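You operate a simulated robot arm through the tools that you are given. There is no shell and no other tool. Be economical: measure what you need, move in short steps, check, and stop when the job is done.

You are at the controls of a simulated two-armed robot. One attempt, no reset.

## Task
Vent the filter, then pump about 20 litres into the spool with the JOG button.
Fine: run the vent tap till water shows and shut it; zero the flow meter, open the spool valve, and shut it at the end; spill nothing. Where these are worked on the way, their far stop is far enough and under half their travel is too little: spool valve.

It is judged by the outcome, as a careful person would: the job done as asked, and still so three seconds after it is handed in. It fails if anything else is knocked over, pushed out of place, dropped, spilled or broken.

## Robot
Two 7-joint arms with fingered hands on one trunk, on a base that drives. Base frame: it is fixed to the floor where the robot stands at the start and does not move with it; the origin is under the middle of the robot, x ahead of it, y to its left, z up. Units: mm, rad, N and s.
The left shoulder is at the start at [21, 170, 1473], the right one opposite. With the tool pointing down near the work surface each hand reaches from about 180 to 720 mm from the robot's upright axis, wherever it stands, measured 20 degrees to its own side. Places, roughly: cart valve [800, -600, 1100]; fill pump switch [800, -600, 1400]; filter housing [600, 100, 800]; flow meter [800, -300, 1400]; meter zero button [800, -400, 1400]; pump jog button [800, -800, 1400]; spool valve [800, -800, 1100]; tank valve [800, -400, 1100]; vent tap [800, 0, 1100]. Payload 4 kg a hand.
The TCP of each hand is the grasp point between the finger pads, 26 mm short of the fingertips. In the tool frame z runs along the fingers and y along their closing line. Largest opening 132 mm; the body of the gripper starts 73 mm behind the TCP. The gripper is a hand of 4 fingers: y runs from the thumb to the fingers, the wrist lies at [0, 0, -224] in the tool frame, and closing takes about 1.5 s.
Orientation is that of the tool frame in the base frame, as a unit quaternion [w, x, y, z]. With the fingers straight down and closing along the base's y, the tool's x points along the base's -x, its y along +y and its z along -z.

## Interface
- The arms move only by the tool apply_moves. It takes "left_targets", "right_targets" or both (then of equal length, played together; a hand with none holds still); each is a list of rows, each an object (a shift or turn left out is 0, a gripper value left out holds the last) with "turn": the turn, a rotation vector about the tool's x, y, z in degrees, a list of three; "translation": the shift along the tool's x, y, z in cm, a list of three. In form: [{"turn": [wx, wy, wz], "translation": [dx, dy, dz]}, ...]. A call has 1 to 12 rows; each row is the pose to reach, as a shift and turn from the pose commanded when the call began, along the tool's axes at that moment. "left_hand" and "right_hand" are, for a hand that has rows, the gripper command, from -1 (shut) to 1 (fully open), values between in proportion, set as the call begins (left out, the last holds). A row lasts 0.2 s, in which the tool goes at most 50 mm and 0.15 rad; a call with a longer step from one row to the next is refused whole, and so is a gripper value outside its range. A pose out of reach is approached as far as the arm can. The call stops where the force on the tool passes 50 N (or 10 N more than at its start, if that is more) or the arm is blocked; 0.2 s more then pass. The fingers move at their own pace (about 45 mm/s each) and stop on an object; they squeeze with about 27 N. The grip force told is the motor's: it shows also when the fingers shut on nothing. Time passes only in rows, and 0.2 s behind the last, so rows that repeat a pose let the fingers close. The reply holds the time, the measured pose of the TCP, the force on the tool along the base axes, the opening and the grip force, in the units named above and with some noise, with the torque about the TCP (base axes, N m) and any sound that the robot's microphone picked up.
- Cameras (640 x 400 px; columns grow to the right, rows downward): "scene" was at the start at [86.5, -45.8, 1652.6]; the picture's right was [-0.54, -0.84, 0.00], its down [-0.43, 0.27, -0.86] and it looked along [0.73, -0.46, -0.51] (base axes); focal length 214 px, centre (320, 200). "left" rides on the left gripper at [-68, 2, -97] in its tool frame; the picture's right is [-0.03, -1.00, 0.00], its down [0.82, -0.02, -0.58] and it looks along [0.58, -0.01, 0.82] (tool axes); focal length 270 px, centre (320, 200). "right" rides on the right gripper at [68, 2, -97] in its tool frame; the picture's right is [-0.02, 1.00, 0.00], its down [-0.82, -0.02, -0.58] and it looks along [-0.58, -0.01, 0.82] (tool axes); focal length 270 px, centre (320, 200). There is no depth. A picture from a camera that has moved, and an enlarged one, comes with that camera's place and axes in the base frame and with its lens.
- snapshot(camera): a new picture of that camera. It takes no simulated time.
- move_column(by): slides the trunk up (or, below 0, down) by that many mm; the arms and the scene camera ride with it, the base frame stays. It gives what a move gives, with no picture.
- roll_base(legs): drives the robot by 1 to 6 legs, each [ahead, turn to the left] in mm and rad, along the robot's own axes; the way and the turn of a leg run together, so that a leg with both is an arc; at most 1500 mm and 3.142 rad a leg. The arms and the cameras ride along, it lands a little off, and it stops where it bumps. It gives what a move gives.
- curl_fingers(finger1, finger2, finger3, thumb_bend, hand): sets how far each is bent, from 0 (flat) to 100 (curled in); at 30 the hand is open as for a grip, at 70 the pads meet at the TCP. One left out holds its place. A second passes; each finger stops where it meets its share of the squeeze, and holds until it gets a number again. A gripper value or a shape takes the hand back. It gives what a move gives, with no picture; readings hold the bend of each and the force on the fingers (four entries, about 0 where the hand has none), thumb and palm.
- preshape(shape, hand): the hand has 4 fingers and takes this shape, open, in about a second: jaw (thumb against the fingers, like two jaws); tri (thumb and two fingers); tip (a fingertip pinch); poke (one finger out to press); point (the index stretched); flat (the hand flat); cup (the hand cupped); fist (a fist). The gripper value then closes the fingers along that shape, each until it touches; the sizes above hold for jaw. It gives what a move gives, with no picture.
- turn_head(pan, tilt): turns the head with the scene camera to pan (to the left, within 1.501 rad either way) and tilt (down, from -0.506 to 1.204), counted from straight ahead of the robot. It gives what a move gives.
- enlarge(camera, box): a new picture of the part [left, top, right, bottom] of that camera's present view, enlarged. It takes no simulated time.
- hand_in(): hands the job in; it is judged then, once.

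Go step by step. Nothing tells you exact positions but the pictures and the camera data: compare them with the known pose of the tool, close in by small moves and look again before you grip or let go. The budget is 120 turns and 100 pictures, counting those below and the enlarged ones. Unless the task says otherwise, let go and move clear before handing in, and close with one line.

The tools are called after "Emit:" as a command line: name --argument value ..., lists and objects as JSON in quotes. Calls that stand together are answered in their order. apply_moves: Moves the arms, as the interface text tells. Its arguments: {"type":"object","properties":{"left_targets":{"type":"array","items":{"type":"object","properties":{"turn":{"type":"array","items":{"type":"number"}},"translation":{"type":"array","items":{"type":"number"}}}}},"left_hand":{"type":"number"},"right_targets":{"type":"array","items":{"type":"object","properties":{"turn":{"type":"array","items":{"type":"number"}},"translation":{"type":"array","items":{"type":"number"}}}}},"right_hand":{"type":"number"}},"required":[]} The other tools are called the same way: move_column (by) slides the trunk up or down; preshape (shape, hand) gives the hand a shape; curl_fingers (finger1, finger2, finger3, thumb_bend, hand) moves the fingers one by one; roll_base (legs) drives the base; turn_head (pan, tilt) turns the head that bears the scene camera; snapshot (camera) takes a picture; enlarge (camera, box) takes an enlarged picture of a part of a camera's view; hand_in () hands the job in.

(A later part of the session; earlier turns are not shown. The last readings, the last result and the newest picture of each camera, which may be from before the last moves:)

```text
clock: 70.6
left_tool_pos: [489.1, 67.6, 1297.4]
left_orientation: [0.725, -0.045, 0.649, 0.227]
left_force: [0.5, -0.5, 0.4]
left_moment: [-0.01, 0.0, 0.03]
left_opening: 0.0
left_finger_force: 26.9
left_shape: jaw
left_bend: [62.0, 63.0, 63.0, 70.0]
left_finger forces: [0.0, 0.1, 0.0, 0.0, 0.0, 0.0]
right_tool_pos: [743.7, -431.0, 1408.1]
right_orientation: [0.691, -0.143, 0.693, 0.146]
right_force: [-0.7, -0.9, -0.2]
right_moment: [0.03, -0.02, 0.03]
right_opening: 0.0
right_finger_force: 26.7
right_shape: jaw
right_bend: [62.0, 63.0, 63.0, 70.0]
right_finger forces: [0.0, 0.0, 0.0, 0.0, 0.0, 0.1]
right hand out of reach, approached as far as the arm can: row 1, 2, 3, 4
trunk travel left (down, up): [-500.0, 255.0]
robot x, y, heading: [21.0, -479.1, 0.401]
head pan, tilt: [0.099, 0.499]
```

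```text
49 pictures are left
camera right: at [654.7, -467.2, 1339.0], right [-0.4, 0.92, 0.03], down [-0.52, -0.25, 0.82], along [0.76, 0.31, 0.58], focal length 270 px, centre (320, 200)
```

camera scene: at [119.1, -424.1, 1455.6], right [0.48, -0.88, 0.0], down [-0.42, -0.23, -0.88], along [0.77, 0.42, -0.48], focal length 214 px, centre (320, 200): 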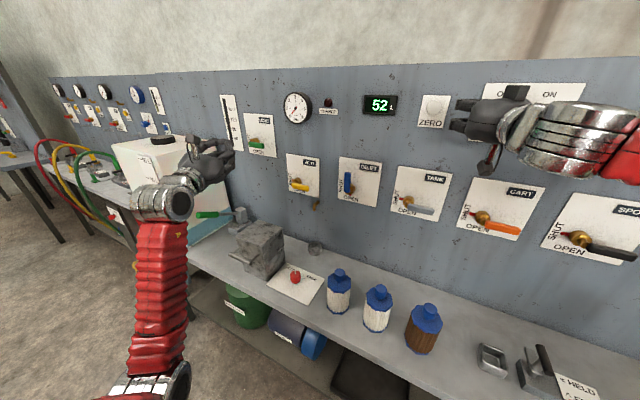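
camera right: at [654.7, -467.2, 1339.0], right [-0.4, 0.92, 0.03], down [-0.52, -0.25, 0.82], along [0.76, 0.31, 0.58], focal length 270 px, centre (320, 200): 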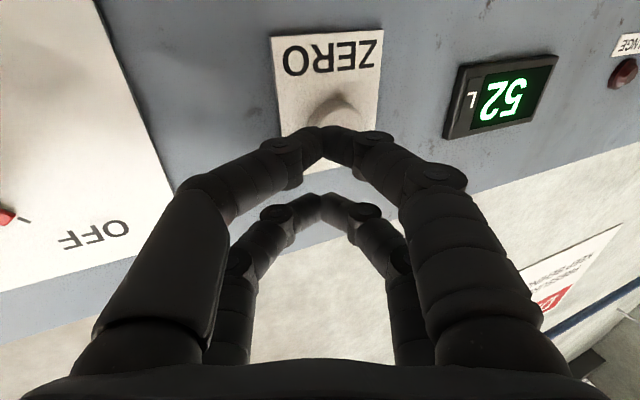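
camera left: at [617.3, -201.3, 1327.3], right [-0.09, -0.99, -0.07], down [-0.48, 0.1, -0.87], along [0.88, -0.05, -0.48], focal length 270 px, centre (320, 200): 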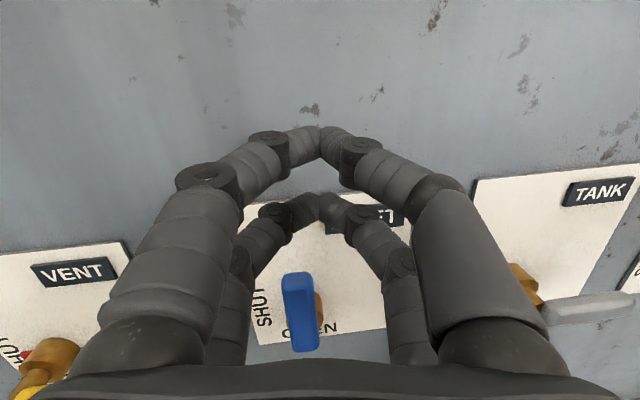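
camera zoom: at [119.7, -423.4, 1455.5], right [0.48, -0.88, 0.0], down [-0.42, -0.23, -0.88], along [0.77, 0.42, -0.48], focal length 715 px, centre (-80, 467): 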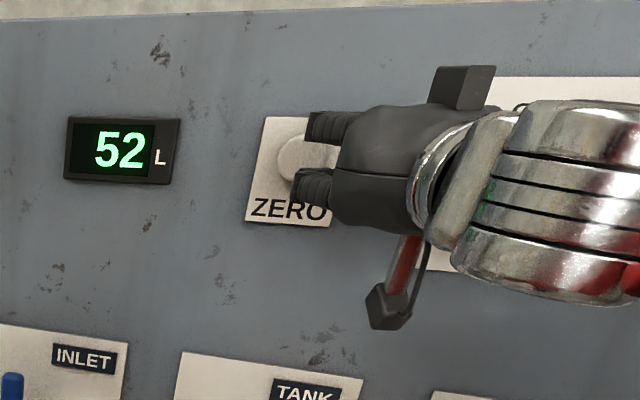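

Emit:
move_column --by 8

Emit:
apply_moves --right_targets '[{"translation": [0, 1, 1.5]}, {"translation": [0, 1, 3]}, {"translation": [0, 1, 4]}]'

Emit:
enlarge --camera "scene" --box '[350, 60, 530, 180]'

```text
clock: 71.2
left_tool_pos: [489.7, 66.9, 1307.5]
left_orientation: [0.725, -0.045, 0.649, 0.226]
left_force: [-0.8, -0.1, 0.0]
left_moment: [-0.02, -0.02, -0.04]
left_opening: 0.0
left_finger_force: 27.3
left_shape: jaw
left_bend: [62.0, 63.0, 63.0, 70.0]
left_finger forces: [0.1, 0.1, 0.0, 0.1, 0.1, 0.0]
right_tool_pos: [742.7, -430.7, 1418.3]
right_orientation: [0.693, -0.142, 0.692, 0.146]
right_force: [0.4, 0.7, -0.2]
right_moment: [0.02, -0.01, 0.01]
right_opening: 0.0
right_finger_force: 26.5
right_shape: jaw
right_bend: [62.0, 63.0, 63.0, 70.0]
right_finger forces: [0.1, 0.0, 0.0, 0.0, 0.0, 0.0]
trunk travel left (down, up): [-508.0, 247.0]
robot x, y, heading: [24.1, -480.3, 0.401]
head pan, tilt: [0.099, 0.499]
```

```text
clock: 72.0
left_tool_pos: [485.0, 65.7, 1308.2]
left_orientation: [0.726, -0.045, 0.648, 0.226]
left_force: [-0.1, 0.0, 0.3]
left_moment: [-0.01, -0.02, -0.01]
left_opening: 0.0
left_finger_force: 26.9
left_shape: jaw
left_bend: [62.0, 63.0, 63.0, 70.0]
left_finger forces: [0.0, 0.0, 0.0, 0.0, 0.1, 0.1]
right_tool_pos: [770.8, -407.4, 1421.7]
right_orientation: [0.691, -0.147, 0.693, 0.146]
right_force: [-17.6, -5.3, -1.5]
right_moment: [-0.12, 0.41, 0.05]
right_opening: 0.1
right_finger_force: 27.3
right_shape: jaw
right_bend: [62.0, 63.0, 63.0, 68.0]
right_finger forces: [0.0, 0.0, 0.1, 0.0, 0.0, 0.0]
trunk travel left (down, up): [-508.0, 247.0]
robot x, y, heading: [22.9, -479.6, 0.404]
head pan, tilt: [0.099, 0.499]
heard: click
```

```text
3.33 times, centred on (440, 120) of scene
camera zoom: at [114.2, -425.1, 1464.0], right [0.48, -0.88, 0.0], down [-0.42, -0.23, -0.88], along [0.77, 0.42, -0.48], focal length 715 px, centre (-80, 467)
```

zoom: 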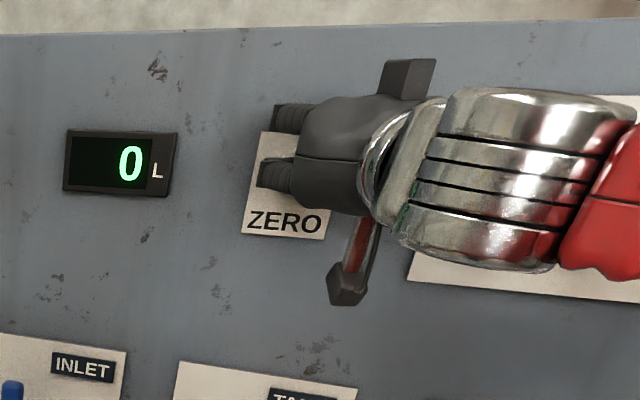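

The meter reads 0. Backing off and turning the base back square for SPOOL and JOG.

Emit:
apply_moves --right_targets '[{"translation": [0, 0, -3]}, {"translation": [0, 0, -6]}, {"translation": [0, 0, -9]}, {"translation": [0, 0, -11]}]'

Emit:
roll_base --legs '[[0, -0.403]]'

Emit:
turn_head --pan -0.3 --tilt 0.45

Emit:
snapshot --camera "scene"

Emit:
enlarge --camera "scene" --box '[280, 100, 440, 240]'

```text
clock: 73.0
left_tool_pos: [488.3, 66.6, 1307.4]
left_orientation: [0.725, -0.045, 0.649, 0.226]
left_force: [-1.2, -0.2, 0.5]
left_moment: [0.0, 0.0, 0.01]
left_opening: 0.0
left_finger_force: 27.5
left_shape: jaw
left_bend: [62.0, 63.0, 63.0, 70.0]
left_finger forces: [0.1, 0.0, 0.0, 0.0, 0.0, 0.0]
right_tool_pos: [672.0, -449.9, 1418.7]
right_orientation: [0.693, -0.142, 0.692, 0.146]
right_force: [-0.2, 0.8, 0.1]
right_moment: [0.01, -0.02, 0.0]
right_opening: 0.2
right_finger_force: 26.2
right_shape: jaw
right_bend: [62.0, 63.0, 63.0, 69.0]
right_finger forces: [0.0, 0.0, 0.1, 0.0, 0.0, 0.0]
trunk travel left (down, up): [-508.0, 247.0]
robot x, y, heading: [22.6, -479.9, 0.395]
head pan, tilt: [0.099, 0.499]
```

```text
clock: 74.3
left_tool_pos: [618.2, -77.9, 1308.0]
left_orientation: [0.749, 0.046, 0.649, 0.128]
left_force: [-0.3, 0.2, -0.4]
left_moment: [0.02, -0.02, 0.07]
left_opening: 0.1
left_finger_force: 27.1
left_shape: jaw
left_bend: [62.0, 63.0, 63.0, 70.0]
left_finger forces: [0.0, 0.0, 0.1, 0.0, 0.1, 0.0]
right_tool_pos: [658.1, -628.5, 1417.8]
right_orientation: [0.706, -0.045, 0.705, 0.051]
right_force: [0.6, -1.4, -0.5]
right_moment: [0.03, -0.02, 0.12]
right_opening: 0.1
right_finger_force: 27.1
right_shape: jaw
right_bend: [62.0, 63.0, 63.0, 69.0]
right_finger forces: [0.1, 0.0, 0.0, 0.0, 0.0, 0.1]
trunk travel left (down, up): [-508.0, 247.0]
robot x, y, heading: [18.7, -465.7, 0.124]
head pan, tilt: [0.099, 0.499]
stopped in leg 1: the robot was blocked; the commanded pose is now the measured one
```

```text
clock: 75.2
left_tool_pos: [617.4, -75.7, 1306.7]
left_orientation: [0.748, 0.044, 0.649, 0.128]
left_force: [-0.3, 0.9, 0.0]
left_moment: [-0.02, -0.01, 0.01]
left_opening: 0.0
left_finger_force: 27.1
left_shape: jaw
left_bend: [62.0, 63.0, 63.0, 70.0]
left_finger forces: [0.0, 0.1, 0.0, 0.0, 0.1, 0.1]
right_tool_pos: [657.9, -622.6, 1419.8]
right_orientation: [0.706, -0.048, 0.705, 0.05]
right_force: [0.7, -1.0, 0.3]
right_moment: [0.0, 0.0, 0.0]
right_opening: 0.2
right_finger_force: 27.4
right_shape: jaw
right_bend: [62.0, 63.0, 63.0, 69.0]
right_finger forces: [0.0, 0.0, 0.0, 0.0, 0.1, 0.0]
trunk travel left (down, up): [-508.0, 247.0]
robot x, y, heading: [18.8, -460.5, 0.125]
head pan, tilt: [-0.3, 0.45]
```

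```text
47 pictures are left
camera scene: at [128.6, -474.9, 1468.1], right [-0.18, -0.98, 0.0], down [-0.43, 0.08, -0.9], along [0.89, -0.16, -0.44], focal length 214 px, centre (320, 200)
```

scene: 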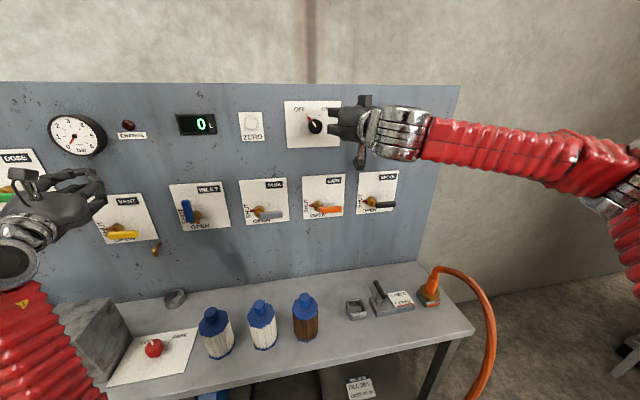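

```text
2.86 times, centred on (360, 170) of scene
camera zoom: at [128.6, -474.9, 1468.1], right [-0.18, -0.98, 0.0], down [-0.43, 0.08, -0.9], along [0.89, -0.16, -0.44], focal length 613 px, centre (206, 286)
```

zoom: 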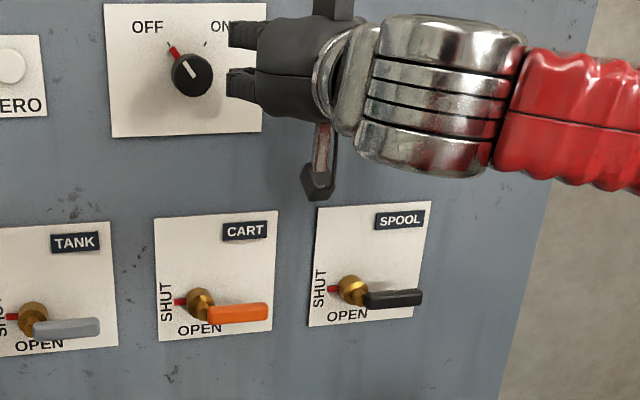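

Emit:
turn_head --pan 0.6 --tilt 0.85

Emit:
snapshot --camera "scene"

Emit:
snapshot --camera "left"

```text
clock: 76.3
left_tool_pos: [618.7, -72.5, 1306.2]
left_orientation: [0.749, 0.043, 0.649, 0.128]
left_force: [-0.8, -1.2, -1.0]
left_moment: [0.01, -0.02, -0.02]
left_opening: 0.0
left_finger_force: 27.5
left_shape: jaw
left_bend: [62.0, 63.0, 63.0, 70.0]
left_finger forces: [0.0, 0.1, 0.1, 0.1, 0.0, 0.1]
right_tool_pos: [656.9, -621.7, 1417.6]
right_orientation: [0.706, -0.047, 0.705, 0.05]
right_force: [0.5, -0.3, 0.4]
right_moment: [0.03, 0.03, 0.0]
right_opening: 0.0
right_finger_force: 27.2
right_shape: jaw
right_bend: [62.0, 63.0, 63.0, 69.0]
right_finger forces: [0.1, 0.0, 0.0, 0.0, 0.0, 0.0]
trunk travel left (down, up): [-508.0, 247.0]
robot x, y, heading: [18.2, -463.2, 0.128]
head pan, tilt: [0.6, 0.85]
```

```text
45 pictures are left
camera scene: at [96.7, -406.3, 1433.7], right [0.66, -0.75, 0.0], down [-0.56, -0.5, -0.66], along [0.49, 0.44, -0.75], focal length 214 px, centre (320, 200)
```

scene: 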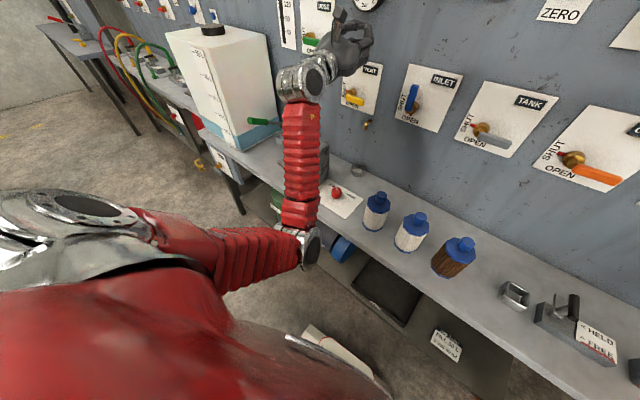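

```text
44 pictures are left
camera left: at [514.3, -99.1, 1358.6], right [0.13, -0.97, -0.21], down [-0.46, 0.12, -0.88], along [0.88, 0.21, -0.43], focal length 270 px, centre (320, 200)
```

left: 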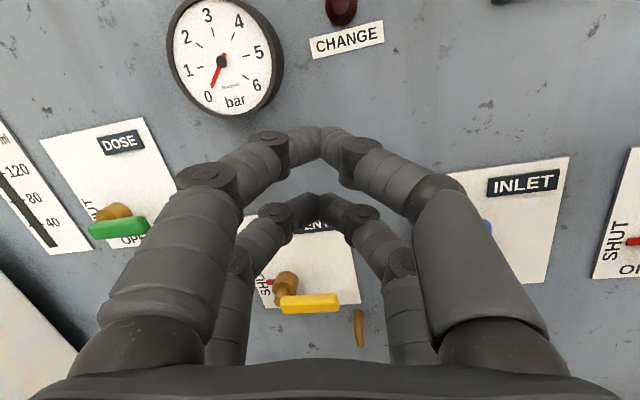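

Nothing is touching; the turn just stalled. I'll finish it.

Emit:
roll_base --legs '[[0, -0.128]]'

Emit:
turn_head --pan -0.2 --tilt 0.45

Emit:
enlarge --camera "scene" --box '[280, 60, 520, 240]'

Emit:
snapshot --camera "right"

```text
clock: 77.3
left_tool_pos: [663.1, -153.5, 1306.8]
left_orientation: [0.755, 0.083, 0.645, 0.08]
left_force: [0.7, 0.9, 0.0]
left_moment: [0.01, -0.02, -0.01]
left_opening: 0.0
left_finger_force: 27.3
left_shape: jaw
left_bend: [62.0, 63.0, 63.0, 70.0]
left_finger forces: [0.0, 0.0, 0.1, 0.1, 0.1, 0.0]
right_tool_pos: [630.6, -702.3, 1419.2]
right_orientation: [0.708, -0.003, 0.706, 0.006]
right_force: [-0.4, 0.2, 0.5]
right_moment: [0.03, -0.01, -0.01]
right_opening: 0.0
right_finger_force: 27.2
right_shape: jaw
right_bend: [62.0, 63.0, 63.0, 69.0]
right_finger forces: [0.1, 0.0, 0.0, 0.0, 0.0, 0.0]
trunk travel left (down, up): [-508.0, 247.0]
robot x, y, heading: [17.3, -457.9, -0.008]
head pan, tilt: [0.6, 0.85]
```

```text
clock: 78.5
left_tool_pos: [662.5, -154.7, 1308.0]
left_orientation: [0.755, 0.086, 0.645, 0.078]
left_force: [0.2, 0.4, 0.0]
left_moment: [0.0, -0.03, 0.03]
left_opening: 0.1
left_finger_force: 26.5
left_shape: jaw
left_bend: [62.0, 63.0, 63.0, 70.0]
left_finger forces: [0.0, 0.1, 0.0, 0.0, 0.1, 0.0]
right_tool_pos: [632.2, -703.1, 1419.4]
right_orientation: [0.708, -0.002, 0.706, 0.005]
right_force: [-0.3, 0.0, 0.5]
right_moment: [0.02, 0.03, -0.01]
right_opening: 0.3
right_finger_force: 27.0
right_shape: jaw
right_bend: [62.0, 63.0, 63.0, 69.0]
right_finger forces: [0.1, 0.0, 0.1, 0.0, 0.0, 0.0]
trunk travel left (down, up): [-508.0, 247.0]
robot x, y, heading: [20.3, -454.0, -0.006]
head pan, tilt: [-0.201, 0.45]
```

```text
2.22 times, centred on (400, 150) of scene
camera zoom: at [128.3, -472.9, 1468.0], right [-0.2, -0.98, 0.0], down [-0.43, 0.09, -0.9], along [0.88, -0.18, -0.44], focal length 477 px, centre (142, 311)
```

zoom: 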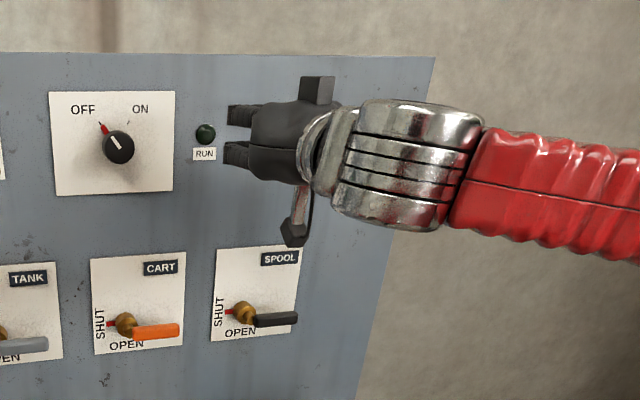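

```text
42 pictures are left
camera right: at [536.1, -702.2, 1349.6], right [-0.01, 1.0, 0.03], down [-0.58, -0.03, 0.81], along [0.81, -0.01, 0.58], focal length 270 px, centre (320, 200)
```

right: 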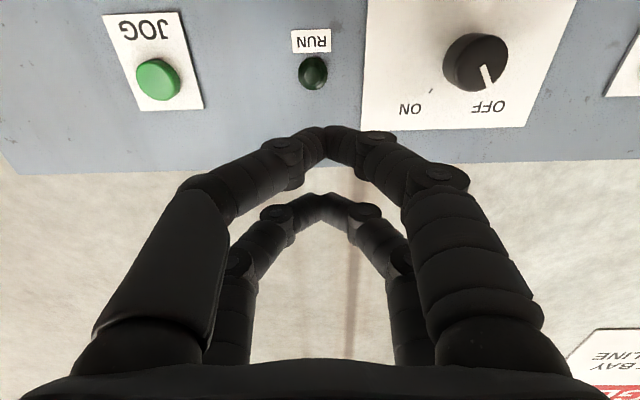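

The robot is square again. Now the right hand goes down in front of and below the SPOOL lever (hub ≈ y -775, lever end ≈ -850, z ≈ 1110).

Emit:
apply_moves --right_targets '[{"translation": [3.2, -1.2, 0.5]}, {"translation": [6.4, -2.4, 1]}, {"translation": [9.6, -3.6, 1.5]}, {"translation": [12.8, -4.8, 2]}, {"translation": [16, -6, 2.5]}, {"translation": [19.2, -7.2, 3]}, {"translation": [22.4, -8.4, 3.5]}, {"translation": [25.6, -9.6, 4]}, {"translation": [28.8, -10.8, 4.5]}, {"translation": [32, -12, 5]}, {"translation": [35, -12.5, 5.5]}, {"translation": [37.5, -12.7, 5.8]}]'

Emit:
snapshot --camera "right"

Emit:
enlarge --camera "scene" --box '[320, 130, 480, 250]'

```text
clock: 81.1
left_tool_pos: [662.5, -153.1, 1307.0]
left_orientation: [0.755, 0.084, 0.646, 0.078]
left_force: [-0.4, -0.2, 0.4]
left_moment: [0.02, -0.02, 0.01]
left_opening: 0.2
left_finger_force: 27.3
left_shape: jaw
left_bend: [62.0, 63.0, 63.0, 70.0]
left_finger forces: [0.1, 0.1, 0.0, 0.0, 0.0, 0.1]
right_tool_pos: [661.0, -881.2, 1272.9]
right_orientation: [0.659, -0.002, 0.752, 0.019]
right_force: [0.1, 0.7, -0.3]
right_moment: [-0.01, 0.03, 0.0]
right_opening: 0.0
right_finger_force: 27.2
right_shape: jaw
right_bend: [62.0, 63.0, 63.0, 69.0]
right_finger forces: [0.1, 0.1, 0.0, 0.0, 0.0, 0.0]
right hand out of reach, approached as far as the arm can: row 1, 2, 3, 4, 5, 6, 7, 8, 9, 10, 11, 12
trunk travel left (down, up): [-508.0, 247.0]
robot x, y, heading: [20.1, -456.5, -0.01]
head pan, tilt: [-0.201, 0.45]
```

```text
41 pictures are left
camera right: at [556.9, -880.3, 1217.6], right [-0.02, 1.0, 0.05], down [-0.46, -0.06, 0.88], along [0.89, 0.0, 0.46], focal length 270 px, centre (320, 200)
```

right: 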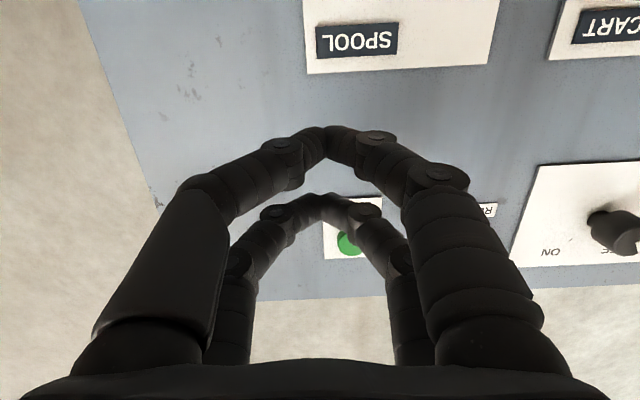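

```text
3.33 times, centred on (400, 190) of scene
camera zoom: at [128.1, -471.7, 1468.1], right [-0.2, -0.98, 0.0], down [-0.43, 0.09, -0.9], along [0.88, -0.18, -0.44], focal length 715 px, centre (53, 233)
```

zoom: 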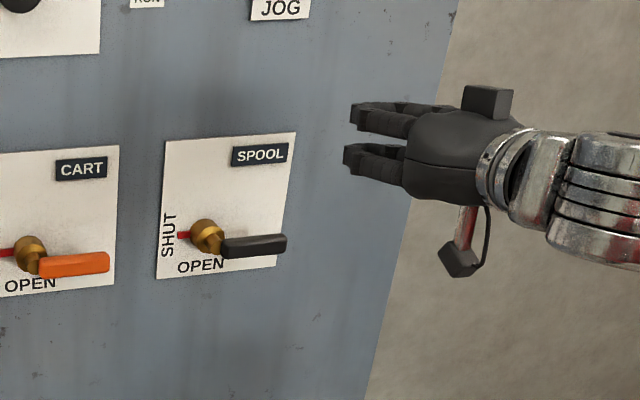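

Level pointing is limited here too; I'll pitch the hand down about 22° while lowering, as worked for the left at the vent.

Emit:
apply_moves --right_targets '[{"turn": [0, 5, 0], "translation": [1, 0.4, 0]}, {"turn": [0, 10, 0], "translation": [3, 0.8, 0]}, {"turn": [0, 15, 0], "translation": [5.5, 1.2, 0]}, {"turn": [0, 20, 0], "translation": [8, 1.6, 0]}, {"turn": [0, 22, 0], "translation": [10.5, 2, 0]}, {"turn": [0, 22, 0], "translation": [13, 2.4, 0]}, {"turn": [0, 22, 0], "translation": [15, 2.8, 0]}, {"turn": [0, 22, 0], "translation": [17.4, 3.1, 0]}]'

```text
clock: 82.9
left_tool_pos: [663.6, -152.6, 1306.3]
left_orientation: [0.755, 0.084, 0.645, 0.08]
left_force: [0.6, 0.2, 0.5]
left_moment: [-0.04, 0.02, 0.02]
left_opening: 0.0
left_finger_force: 27.3
left_shape: jaw
left_bend: [62.0, 63.0, 63.0, 70.0]
left_finger forces: [0.1, 0.0, 0.1, 0.0, 0.0, 0.0]
right_tool_pos: [628.7, -847.1, 1099.7]
right_orientation: [0.503, -0.005, 0.864, 0.018]
right_force: [-0.2, 0.9, -0.4]
right_moment: [0.01, -0.01, 0.01]
right_opening: 0.1
right_finger_force: 27.1
right_shape: jaw
right_bend: [62.0, 63.0, 63.0, 69.0]
right_finger forces: [0.0, 0.0, 0.1, 0.1, 0.0, 0.1]
trunk travel left (down, up): [-508.0, 247.0]
robot x, y, heading: [19.9, -453.6, -0.004]
head pan, tilt: [-0.201, 0.45]
```

Emit:
apply_moves --right_targets '[{"translation": [0.7, 0.3, 2.7]}, {"translation": [1.5, 0.7, 5.5]}, {"translation": [2.2, 1, 8.3]}, {"turn": [0, -7, 0], "translation": [2.2, 1, 8.3]}, {"turn": [0, -14, 0], "translation": [2.2, 1, 8.3]}, {"turn": [0, -21, 0], "translation": [2.2, 1, 8.3]}, {"turn": [0, -28, 0], "translation": [2.2, 1, 8.3]}]'

Emit:
snapshot --camera "right"

Emit:
enlarge --camera "scene" --box '[320, 130, 480, 250]'

```text
clock: 84.5
left_tool_pos: [660.3, -155.3, 1308.7]
left_orientation: [0.755, 0.085, 0.645, 0.078]
left_force: [-0.3, -1.1, -0.6]
left_moment: [0.0, 0.02, 0.02]
left_opening: 0.1
left_finger_force: 27.0
left_shape: jaw
left_bend: [62.0, 63.0, 63.0, 70.0]
left_finger forces: [0.0, 0.0, 0.1, 0.1, 0.0, 0.1]
right_tool_pos: [640.8, -897.3, 1193.8]
right_orientation: [0.61, -0.005, 0.792, 0.026]
right_force: [-0.3, -0.2, -0.2]
right_moment: [0.01, 0.0, 0.03]
right_opening: 0.1
right_finger_force: 27.3
right_shape: jaw
right_bend: [62.0, 63.0, 63.0, 69.0]
right_finger forces: [0.0, 0.0, 0.0, 0.1, 0.0, 0.0]
right hand out of reach, approached as far as the arm can: row 1, 2, 3, 4, 5, 6, 7
trunk travel left (down, up): [-508.0, 247.0]
robot x, y, heading: [18.7, -457.8, -0.002]
head pan, tilt: [-0.201, 0.45]
```

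```text
39 pictures are left
camera right: at [531.5, -898.0, 1151.7], right [-0.03, 1.0, 0.06], down [-0.35, -0.07, 0.94], along [0.94, 0.01, 0.35], focal length 270 px, centre (320, 200)
```

right: 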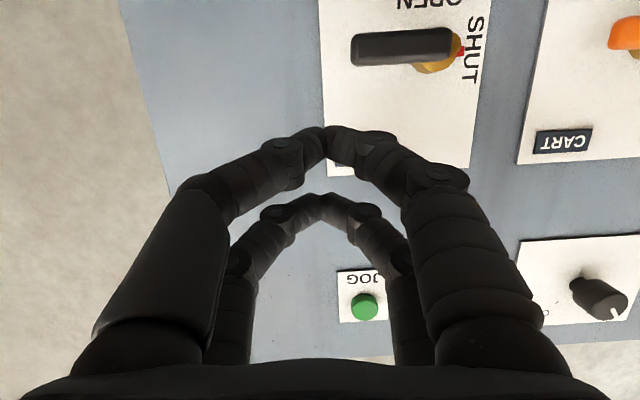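

```text
3.33 times, centred on (400, 190) of scene
camera zoom: at [126.1, -473.4, 1468.3], right [-0.21, -0.98, 0.0], down [-0.43, 0.09, -0.9], along [0.88, -0.18, -0.43], focal length 715 px, centre (53, 233)
```

zoom: 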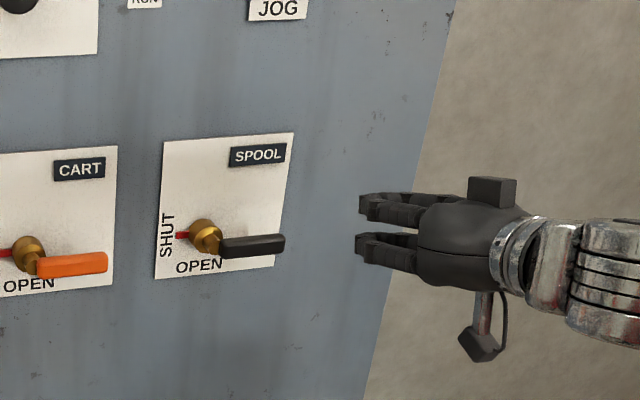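

I'll yaw the hand left so it lies closer to the forearm's line, lowering at the same time.

Emit:
apply_moves --right_targets '[{"turn": [-7, 0, 0], "translation": [1.5, 0, 0]}, {"turn": [-14, 0, 0], "translation": [3, 0.3, 0]}, {"turn": [-21, 0, 0], "translation": [5, 0.6, 0.5]}, {"turn": [-28, 0, 0], "translation": [7, 1, 1]}, {"turn": [-35, 0, 0], "translation": [9, 1.3, 1.5]}, {"turn": [-35, 0, 0], "translation": [11, 1.6, 2]}, {"turn": [-35, 0, 0], "translation": [13, 2, 2.5]}]'

Emit:
snapshot --camera "scene"

```text
clock: 86.1
left_tool_pos: [663.6, -153.5, 1306.3]
left_orientation: [0.755, 0.084, 0.646, 0.079]
left_force: [0.1, 0.2, 0.7]
left_moment: [0.0, -0.02, 0.01]
left_opening: 0.0
left_finger_force: 27.4
left_shape: jaw
left_bend: [62.0, 63.0, 63.0, 70.0]
left_finger forces: [0.0, 0.0, 0.0, 0.1, 0.1, 0.1]
right_tool_pos: [633.2, -874.5, 1062.1]
right_orientation: [0.579, -0.189, 0.748, 0.263]
right_force: [0.9, 0.0, -0.3]
right_moment: [0.0, -0.01, 0.0]
right_opening: 0.0
right_finger_force: 27.1
right_shape: jaw
right_bend: [62.0, 63.0, 63.0, 69.0]
right_finger forces: [0.0, 0.0, 0.0, 0.0, 0.0, 0.1]
trunk travel left (down, up): [-508.0, 247.0]
robot x, y, heading: [20.5, -458.1, -0.004]
head pan, tilt: [-0.201, 0.45]
```

```text
37 pictures are left
camera scene: at [129.1, -472.1, 1468.0], right [-0.2, -0.98, 0.0], down [-0.43, 0.09, -0.9], along [0.88, -0.18, -0.44], focal length 214 px, centre (320, 200)
```

scene: 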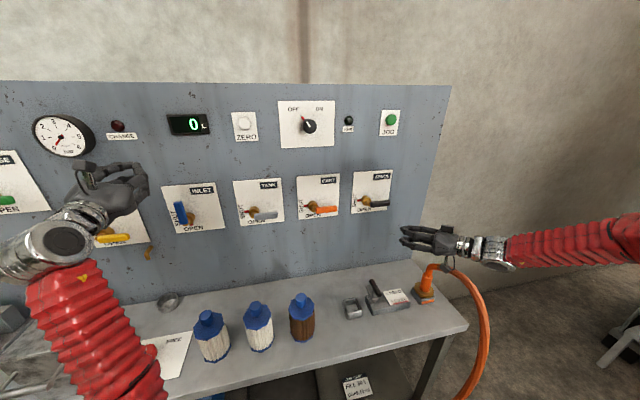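

That posture is comfortable, and the scene view shows SPOOL, JOG and the meter together. Sliding the fingertips in under the SPOOL lever.

Emit:
apply_moves --right_targets '[{"translation": [-0.5, -1, 1.9]}, {"translation": [-1, -2, 3.9]}, {"translation": [-1.5, -2.9, 5.8]}, {"translation": [-2, -3.9, 7.7]}]'

Emit:
snapshot --camera "right"

Emit:
enlarge --camera "scene" --box '[310, 140, 470, 260]'

```text
clock: 87.1
left_tool_pos: [664.8, -148.6, 1304.1]
left_orientation: [0.755, 0.085, 0.646, 0.079]
left_force: [0.0, 0.5, -0.7]
left_moment: [-0.01, -0.01, -0.02]
left_opening: 0.1
left_finger_force: 27.2
left_shape: jaw
left_bend: [62.0, 63.0, 63.0, 70.0]
left_finger forces: [0.0, 0.0, 0.0, 0.0, 0.0, 0.0]
right_tool_pos: [707.0, -848.3, 1079.6]
right_orientation: [0.578, -0.189, 0.749, 0.263]
right_force: [0.5, 1.3, 0.4]
right_moment: [-0.01, 0.0, -0.02]
right_opening: 0.0
right_finger_force: 26.8
right_shape: jaw
right_bend: [62.0, 63.0, 63.0, 69.0]
right_finger forces: [0.0, 0.0, 0.0, 0.0, 0.0, 0.1]
right hand out of reach, approached as far as the arm can: row 3, 4
trunk travel left (down, up): [-508.0, 247.0]
robot x, y, heading: [20.0, -457.7, -0.001]
head pan, tilt: [-0.201, 0.45]
```

```text
36 pictures are left
camera right: at [614.5, -904.6, 1032.6], right [-0.58, 0.79, 0.2], down [-0.22, -0.39, 0.9], along [0.78, 0.48, 0.4], focal length 270 px, centre (320, 200)
```

right: 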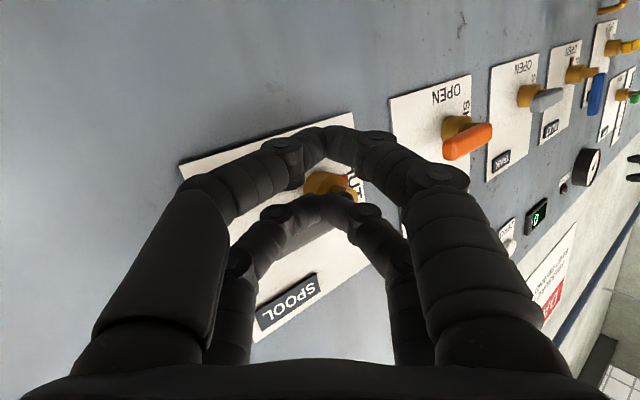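

```text
3.33 times, centred on (390, 200) of scene
camera zoom: at [130.9, -468.8, 1467.9], right [-0.2, -0.98, 0.0], down [-0.43, 0.09, -0.9], along [0.88, -0.19, -0.44], focal length 715 px, centre (87, 200)
```

zoom: 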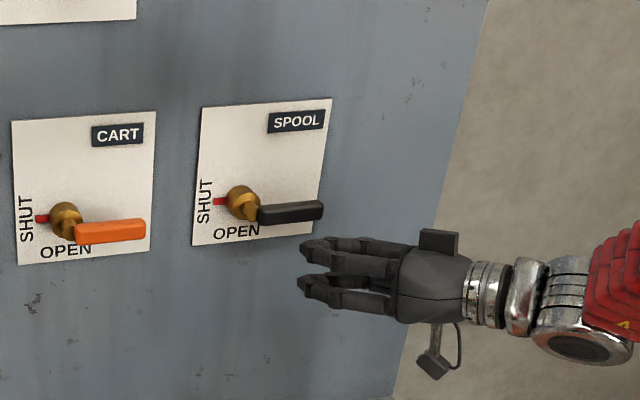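

The arm runs out of reach. I'll back both hands off the panel a bit, and drive the base 70 mm closer.

Emit:
apply_moves --right_targets '[{"translation": [1.2, 1.3, -1.7]}, {"translation": [2.4, 2.6, -3.4]}, {"translation": [3.7, 3.8, -5]}]' --left_targets '[{"translation": [0, 0, -2]}, {"translation": [0, 0, -4]}, {"translation": [0, 0, -6]}]'

Emit:
roll_base --legs '[[70, 0]]'

Emit:
enlarge --camera "scene" --box '[310, 140, 470, 260]'

```text
clock: 87.9
left_tool_pos: [601.5, -150.2, 1298.1]
left_orientation: [0.755, 0.084, 0.645, 0.079]
left_force: [-0.2, 0.8, 0.7]
left_moment: [0.01, 0.02, 0.02]
left_opening: 0.1
left_finger_force: 27.0
left_shape: jaw
left_bend: [62.0, 63.0, 63.0, 70.0]
left_finger forces: [0.0, 0.0, 0.0, 0.1, 0.0, 0.1]
right_tool_pos: [631.8, -851.4, 1062.4]
right_orientation: [0.579, -0.189, 0.748, 0.263]
right_force: [0.2, 0.0, 0.5]
right_moment: [0.0, 0.03, -0.02]
right_opening: 0.3
right_finger_force: 27.0
right_shape: jaw
right_bend: [62.0, 63.0, 63.0, 69.0]
right_finger forces: [0.0, 0.0, 0.0, 0.1, 0.1, 0.1]
trunk travel left (down, up): [-508.0, 247.0]
robot x, y, heading: [18.5, -455.2, -0.008]
head pan, tilt: [-0.201, 0.45]
```

```text
clock: 88.9
left_tool_pos: [677.0, -151.8, 1296.8]
left_orientation: [0.755, 0.085, 0.646, 0.08]
left_force: [0.5, -0.5, -0.6]
left_moment: [-0.02, 0.0, 0.0]
left_opening: 0.0
left_finger_force: 26.4
left_shape: jaw
left_bend: [62.0, 63.0, 63.0, 70.0]
left_finger forces: [0.0, 0.0, 0.1, 0.0, 0.0, 0.0]
right_tool_pos: [706.5, -851.6, 1060.1]
right_orientation: [0.578, -0.188, 0.749, 0.264]
right_force: [0.7, -0.3, 0.6]
right_moment: [0.0, 0.04, 0.01]
right_opening: 0.0
right_finger_force: 27.4
right_shape: jaw
right_bend: [62.0, 63.0, 63.0, 69.0]
right_finger forces: [0.1, 0.0, 0.0, 0.1, 0.1, 0.0]
trunk travel left (down, up): [-508.0, 247.0]
robot x, y, heading: [87.3, -456.3, -0.005]
head pan, tilt: [-0.201, 0.45]
```

```text
3.33 times, centred on (390, 200) of scene
camera zoom: at [202.9, -472.6, 1467.8], right [-0.2, -0.98, 0.0], down [-0.43, 0.09, -0.9], along [0.88, -0.18, -0.44], focal length 715 px, centre (87, 200)
```

zoom: 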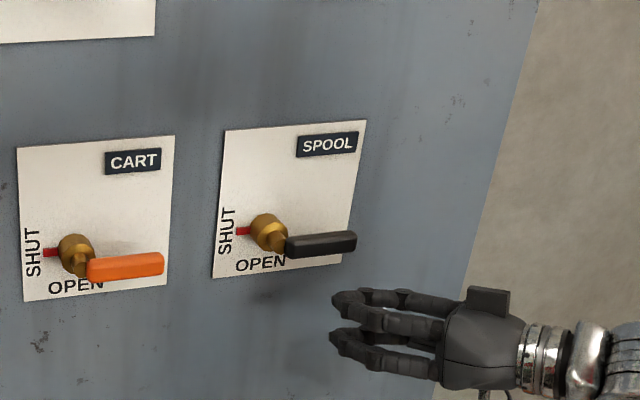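

Lever is at x≈764, y -789 to -863, z≈1116. Sliding under it.

Emit:
apply_moves --right_targets '[{"translation": [-0.5, -1.1, 1.5]}, {"translation": [-1, -2.2, 2.9]}, {"translation": [-1.5, -3.35, 4.4]}]'

Emit:
enlarge --camera "scene" --box '[310, 140, 470, 260]'

Emit:
snapshot --camera "right"

```text
clock: 89.7
left_tool_pos: [675.5, -152.2, 1298.1]
left_orientation: [0.755, 0.085, 0.646, 0.078]
left_force: [-0.1, 0.1, 0.4]
left_moment: [-0.01, 0.01, 0.01]
left_opening: 0.0
left_finger_force: 27.2
left_shape: jaw
left_bend: [62.0, 63.0, 63.0, 70.0]
left_finger forces: [0.1, 0.1, 0.0, 0.0, 0.0, 0.0]
right_tool_pos: [751.6, -852.2, 1061.0]
right_orientation: [0.579, -0.189, 0.748, 0.263]
right_force: [0.4, 1.0, 0.8]
right_moment: [0.0, -0.05, -0.01]
right_opening: 0.0
right_finger_force: 26.8
right_shape: jaw
right_bend: [62.0, 63.0, 63.0, 69.0]
right_finger forces: [0.0, 0.0, 0.0, 0.0, 0.1, 0.0]
right hand out of reach, approached as far as the arm can: row 3
trunk travel left (down, up): [-508.0, 247.0]
robot x, y, heading: [91.4, -456.7, -0.003]
head pan, tilt: [-0.201, 0.45]
```

```text
3.33 times, centred on (390, 200) of scene
camera zoom: at [199.9, -472.6, 1468.1], right [-0.2, -0.98, 0.0], down [-0.43, 0.09, -0.9], along [0.88, -0.18, -0.44], focal length 715 px, centre (87, 200)
```

zoom: 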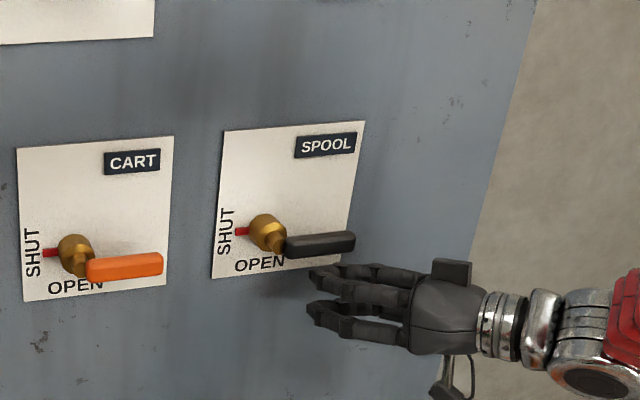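

```text
32 pictures are left
camera right: at [661.2, -908.6, 1014.0], right [-0.58, 0.79, 0.2], down [-0.22, -0.39, 0.89], along [0.78, 0.48, 0.4], focal length 270 px, centre (320, 200)
```

right: 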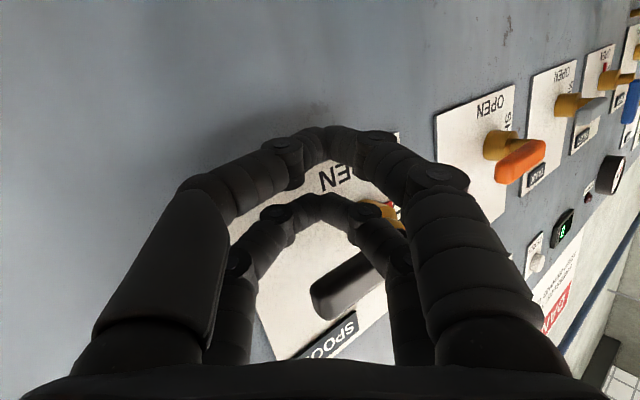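

Emit:
roll_base --legs '[[10, 0]]'

Emit:
apply_moves --right_targets '[{"translation": [-2.13, 0.39, -0.42]}, {"translation": [-3.54, 0.4, -0.88]}, {"translation": [-4.98, 0.74, -1.1]}, {"translation": [-6.35, 1.34, -1.1]}, {"translation": [-7.51, 2.19, -0.84]}, {"translation": [-8.45, 3.28, -0.33]}, {"translation": [-9.1, 4.43, 0.34]}, {"translation": [-9.27, 5.25, 0.91]}]'

Emit:
enlarge --camera "scene" --box '[310, 140, 470, 260]'

```text
clock: 90.4
left_tool_pos: [685.0, -151.3, 1298.3]
left_orientation: [0.755, 0.085, 0.646, 0.079]
left_force: [-0.3, -0.5, -0.3]
left_moment: [-0.01, 0.01, -0.03]
left_opening: 0.0
left_finger_force: 27.4
left_shape: jaw
left_bend: [62.0, 63.0, 63.0, 70.0]
left_finger forces: [0.2, 0.0, 0.0, 0.0, 0.0, 0.0]
right_tool_pos: [763.1, -853.0, 1062.0]
right_orientation: [0.579, -0.188, 0.749, 0.263]
right_force: [0.0, -0.3, 0.0]
right_moment: [0.03, -0.02, 0.01]
right_opening: 0.0
right_finger_force: 26.8
right_shape: jaw
right_bend: [62.0, 63.0, 63.0, 69.0]
right_finger forces: [0.0, 0.1, 0.0, 0.0, 0.0, 0.0]
trunk travel left (down, up): [-508.0, 247.0]
robot x, y, heading: [96.1, -456.7, -0.007]
head pan, tilt: [-0.201, 0.45]
```

```text
clock: 92.3
left_tool_pos: [682.6, -154.2, 1300.2]
left_orientation: [0.755, 0.086, 0.645, 0.079]
left_force: [-0.7, 0.0, -0.5]
left_moment: [0.03, 0.0, -0.04]
left_opening: 0.1
left_finger_force: 27.1
left_shape: jaw
left_bend: [62.0, 63.0, 63.0, 70.0]
left_finger forces: [0.0, 0.1, 0.1, 0.0, 0.0, 0.0]
right_tool_pos: [761.0, -823.2, 1154.5]
right_orientation: [0.578, -0.179, 0.755, 0.252]
right_force: [-6.6, -29.2, 0.0]
right_moment: [-0.14, 0.12, 0.38]
right_opening: 0.3
right_finger_force: 27.1
right_shape: jaw
right_bend: [62.0, 63.0, 63.0, 70.0]
right_finger forces: [20.7, 8.8, 0.1, 0.1, 0.0, 0.0]
trunk travel left (down, up): [-508.0, 247.0]
robot x, y, heading: [101.9, -456.8, -0.008]
head pan, tilt: [-0.201, 0.45]
stopped in row 8 (right hand): the force on the tool passed its limit (the readings are from after the stop); the commanded pose is now the measured one
```

```text
3.33 times, centred on (390, 200) of scene
camera zoom: at [207.4, -474.4, 1468.4], right [-0.21, -0.98, 0.0], down [-0.43, 0.09, -0.9], along [0.88, -0.18, -0.43], focal length 715 px, centre (87, 200)
```

zoom: 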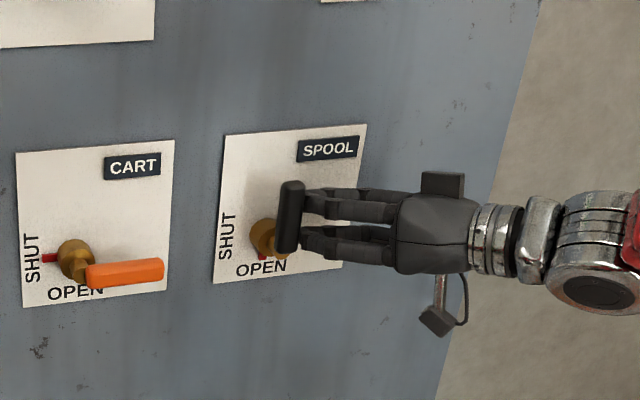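

SPOOL is open to its stop. Next the right hand backs off and rises to in front of the JOG button.

Emit:
apply_moves --right_targets '[{"translation": [0.5, -1, -2]}, {"translation": [1, 0, -4.5]}, {"translation": [1.5, 1.1, -6.4]}, {"translation": [-2.2, 1.7, -7.2]}, {"translation": [-5.9, 2.3, -7.9]}, {"translation": [-9.6, 3, -8.7]}, {"translation": [-13.3, 3.6, -9.4]}, {"translation": [-17, 4.2, -10.2]}, {"translation": [-20.6, 4.85, -10.9]}]'

Emit:
snapshot --camera "right"

Emit:
snapshot --camera "scene"

```text
clock: 94.3
left_tool_pos: [685.6, -151.4, 1298.7]
left_orientation: [0.755, 0.084, 0.645, 0.079]
left_force: [-0.4, 0.5, 0.9]
left_moment: [-0.01, -0.03, -0.04]
left_opening: 0.0
left_finger_force: 27.3
left_shape: jaw
left_bend: [62.0, 63.0, 63.0, 70.0]
left_finger forces: [0.1, 0.0, 0.0, 0.1, 0.1, 0.0]
right_tool_pos: [702.8, -844.5, 1384.0]
right_orientation: [0.576, -0.184, 0.753, 0.258]
right_force: [0.1, 0.1, -0.1]
right_moment: [0.0, -0.01, 0.0]
right_opening: 0.0
right_finger_force: 26.3
right_shape: jaw
right_bend: [62.0, 63.0, 63.0, 70.0]
right_finger forces: [0.1, 0.0, 0.1, 0.0, 0.0, 0.1]
trunk travel left (down, up): [-508.0, 247.0]
robot x, y, heading: [99.8, -458.0, -0.003]
head pan, tilt: [-0.201, 0.45]
```

```text
30 pictures are left
camera right: at [610.7, -899.5, 1337.0], right [-0.57, 0.8, 0.2], down [-0.22, -0.38, 0.9], along [0.8, 0.47, 0.39], focal length 270 px, centre (320, 200)
```

right: 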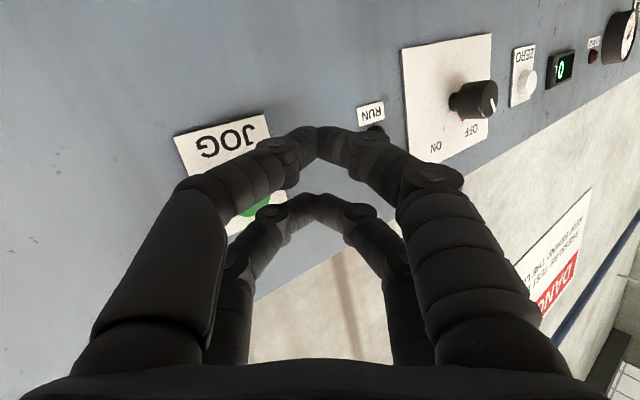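

```text
29 pictures are left
camera scene: at [209.2, -471.7, 1468.2], right [-0.21, -0.98, 0.0], down [-0.43, 0.09, -0.9], along [0.88, -0.18, -0.44], focal length 214 px, centre (320, 200)
```

scene: 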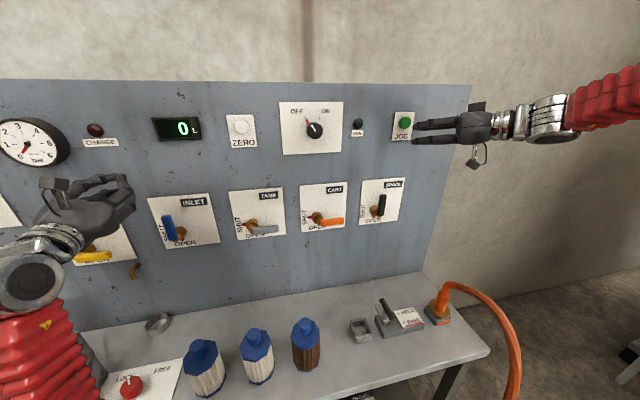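

Emit:
apply_moves --right_targets '[{"translation": [-0.6, -1.5, 1.3]}, {"translation": [-1.2, -3, 2.5]}, {"translation": [-1.7, -4.3, 3.7]}]'

Emit:
enlarge --camera "scene" --box '[340, 80, 500, 180]'

Emit:
snapshot --camera "right"

```text
clock: 95.2
left_tool_pos: [685.7, -152.6, 1299.0]
left_orientation: [0.755, 0.085, 0.646, 0.079]
left_force: [-0.5, 0.0, 0.8]
left_moment: [0.02, -0.01, 0.0]
left_opening: 0.0
left_finger_force: 27.5
left_shape: jaw
left_bend: [62.0, 63.0, 63.0, 70.0]
left_finger forces: [0.1, 0.1, 0.0, 0.0, 0.0, 0.0]
right_tool_pos: [762.9, -858.8, 1384.7]
right_orientation: [0.577, -0.183, 0.754, 0.257]
right_force: [-1.6, -0.4, -1.1]
right_moment: [0.02, 0.02, 0.04]
right_opening: 0.0
right_finger_force: 27.0
right_shape: jaw
right_bend: [62.0, 63.0, 63.0, 70.0]
right_finger forces: [0.0, 0.0, 0.0, 0.1, 0.0, 0.0]
trunk travel left (down, up): [-508.0, 247.0]
robot x, y, heading: [96.7, -454.4, -0.009]
head pan, tilt: [-0.201, 0.45]
```

```text
4.00 times, centred on (420, 130) of scene
camera zoom: at [210.5, -472.5, 1468.0], right [-0.21, -0.98, 0.0], down [-0.43, 0.09, -0.9], along [0.88, -0.18, -0.44], focal length 858 px, centre (-80, 480)
```

zoom: 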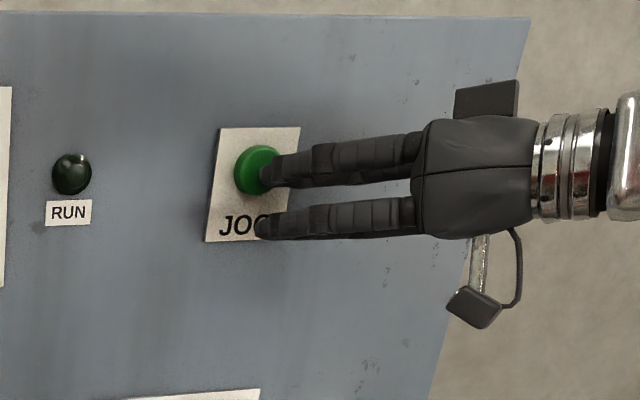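

```text
27 pictures are left
camera right: at [669.4, -913.6, 1338.1], right [-0.57, 0.8, 0.2], down [-0.22, -0.38, 0.9], along [0.8, 0.47, 0.39], focal length 270 px, centre (320, 200)
```

right: 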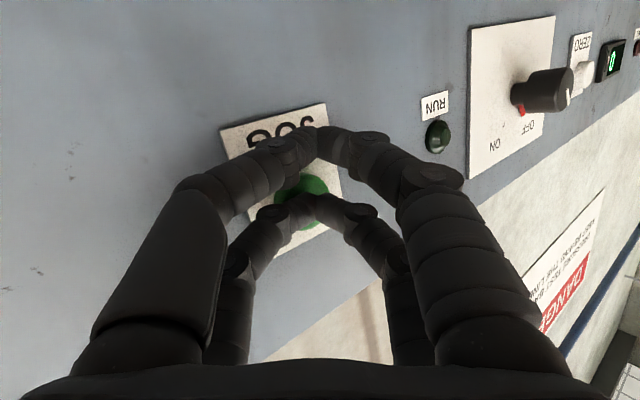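

Emit:
apply_moves --right_targets '[{"translation": [-0.35, -0.2, 0.7]}, {"translation": [-0.7, -0.4, 1.4]}]'

Emit:
enlarge --camera "scene" --box '[140, 80, 460, 240]'

```text
clock: 95.8
left_tool_pos: [683.3, -154.3, 1301.4]
left_orientation: [0.756, 0.085, 0.644, 0.079]
left_force: [0.1, -0.6, 1.0]
left_moment: [0.01, 0.02, 0.03]
left_opening: 0.2
left_finger_force: 27.0
left_shape: jaw
left_bend: [62.0, 63.0, 63.0, 70.0]
left_finger forces: [0.0, 0.0, 0.0, 0.1, 0.0, 0.0]
right_tool_pos: [771.3, -854.7, 1385.9]
right_orientation: [0.581, -0.183, 0.751, 0.257]
right_force: [-16.4, -6.9, -1.0]
right_moment: [0.1, -0.25, -0.03]
right_opening: 0.0
right_finger_force: 26.9
right_shape: jaw
right_bend: [62.0, 63.0, 66.0, 70.0]
right_finger forces: [0.0, 0.1, 0.0, 0.0, 0.0, 0.0]
trunk travel left (down, up): [-508.0, 247.0]
robot x, y, heading: [96.0, -455.2, -0.006]
head pan, tilt: [-0.201, 0.45]
heard: click
```

```text
2.00 times, centred on (300, 160) of scene
camera zoom: at [206.0, -473.8, 1468.4], right [-0.21, -0.98, 0.0], down [-0.42, 0.09, -0.9], along [0.88, -0.18, -0.43], focal length 429 px, centre (360, 280)
```

zoom: 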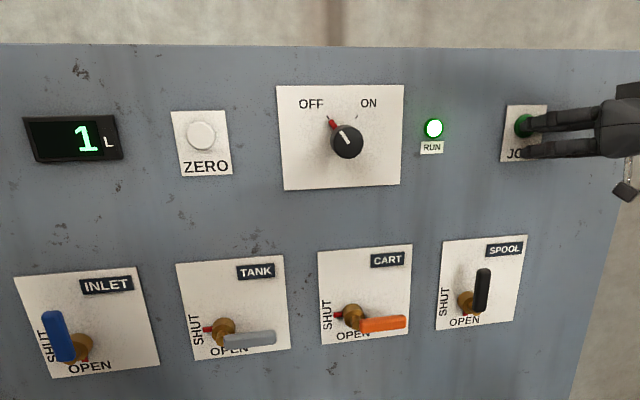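

The pump runs and the meter shows 1 L. I'll hold for about a second and measure the rate.

Emit:
apply_moves --right_targets '[{"translation": [0, 0, 0]}, {"translation": [0, 0, 0]}, {"translation": [0, 0, 0]}, {"translation": [0, 0, 0]}]'

Emit:
enlarge --camera "scene" --box '[140, 80, 460, 240]'

```text
clock: 96.8
left_tool_pos: [682.8, -154.1, 1300.7]
left_orientation: [0.755, 0.084, 0.645, 0.079]
left_force: [-0.4, 1.0, -0.6]
left_moment: [0.0, 0.01, -0.01]
left_opening: 0.0
left_finger_force: 27.0
left_shape: jaw
left_bend: [62.0, 63.0, 63.0, 70.0]
left_finger forces: [0.1, 0.0, 0.1, 0.0, 0.0, 0.0]
right_tool_pos: [773.4, -853.9, 1386.2]
right_orientation: [0.58, -0.183, 0.751, 0.257]
right_force: [-11.3, -3.9, -0.6]
right_moment: [0.05, -0.17, 0.01]
right_opening: 0.0
right_finger_force: 27.1
right_shape: jaw
right_bend: [62.0, 61.0, 69.0, 70.0]
right_finger forces: [0.1, 0.0, 0.6, 0.0, 0.0, 0.1]
trunk travel left (down, up): [-508.0, 247.0]
robot x, y, heading: [99.9, -458.2, -0.008]
head pan, tilt: [-0.201, 0.45]
```

```text
2.00 times, centred on (300, 160) of scene
camera zoom: at [207.4, -473.4, 1468.3], right [-0.21, -0.98, 0.0], down [-0.42, 0.09, -0.9], along [0.88, -0.18, -0.43], focal length 429 px, centre (360, 280)
```

zoom: 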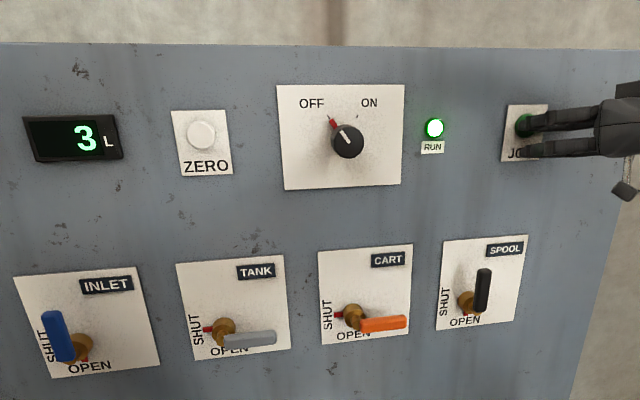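

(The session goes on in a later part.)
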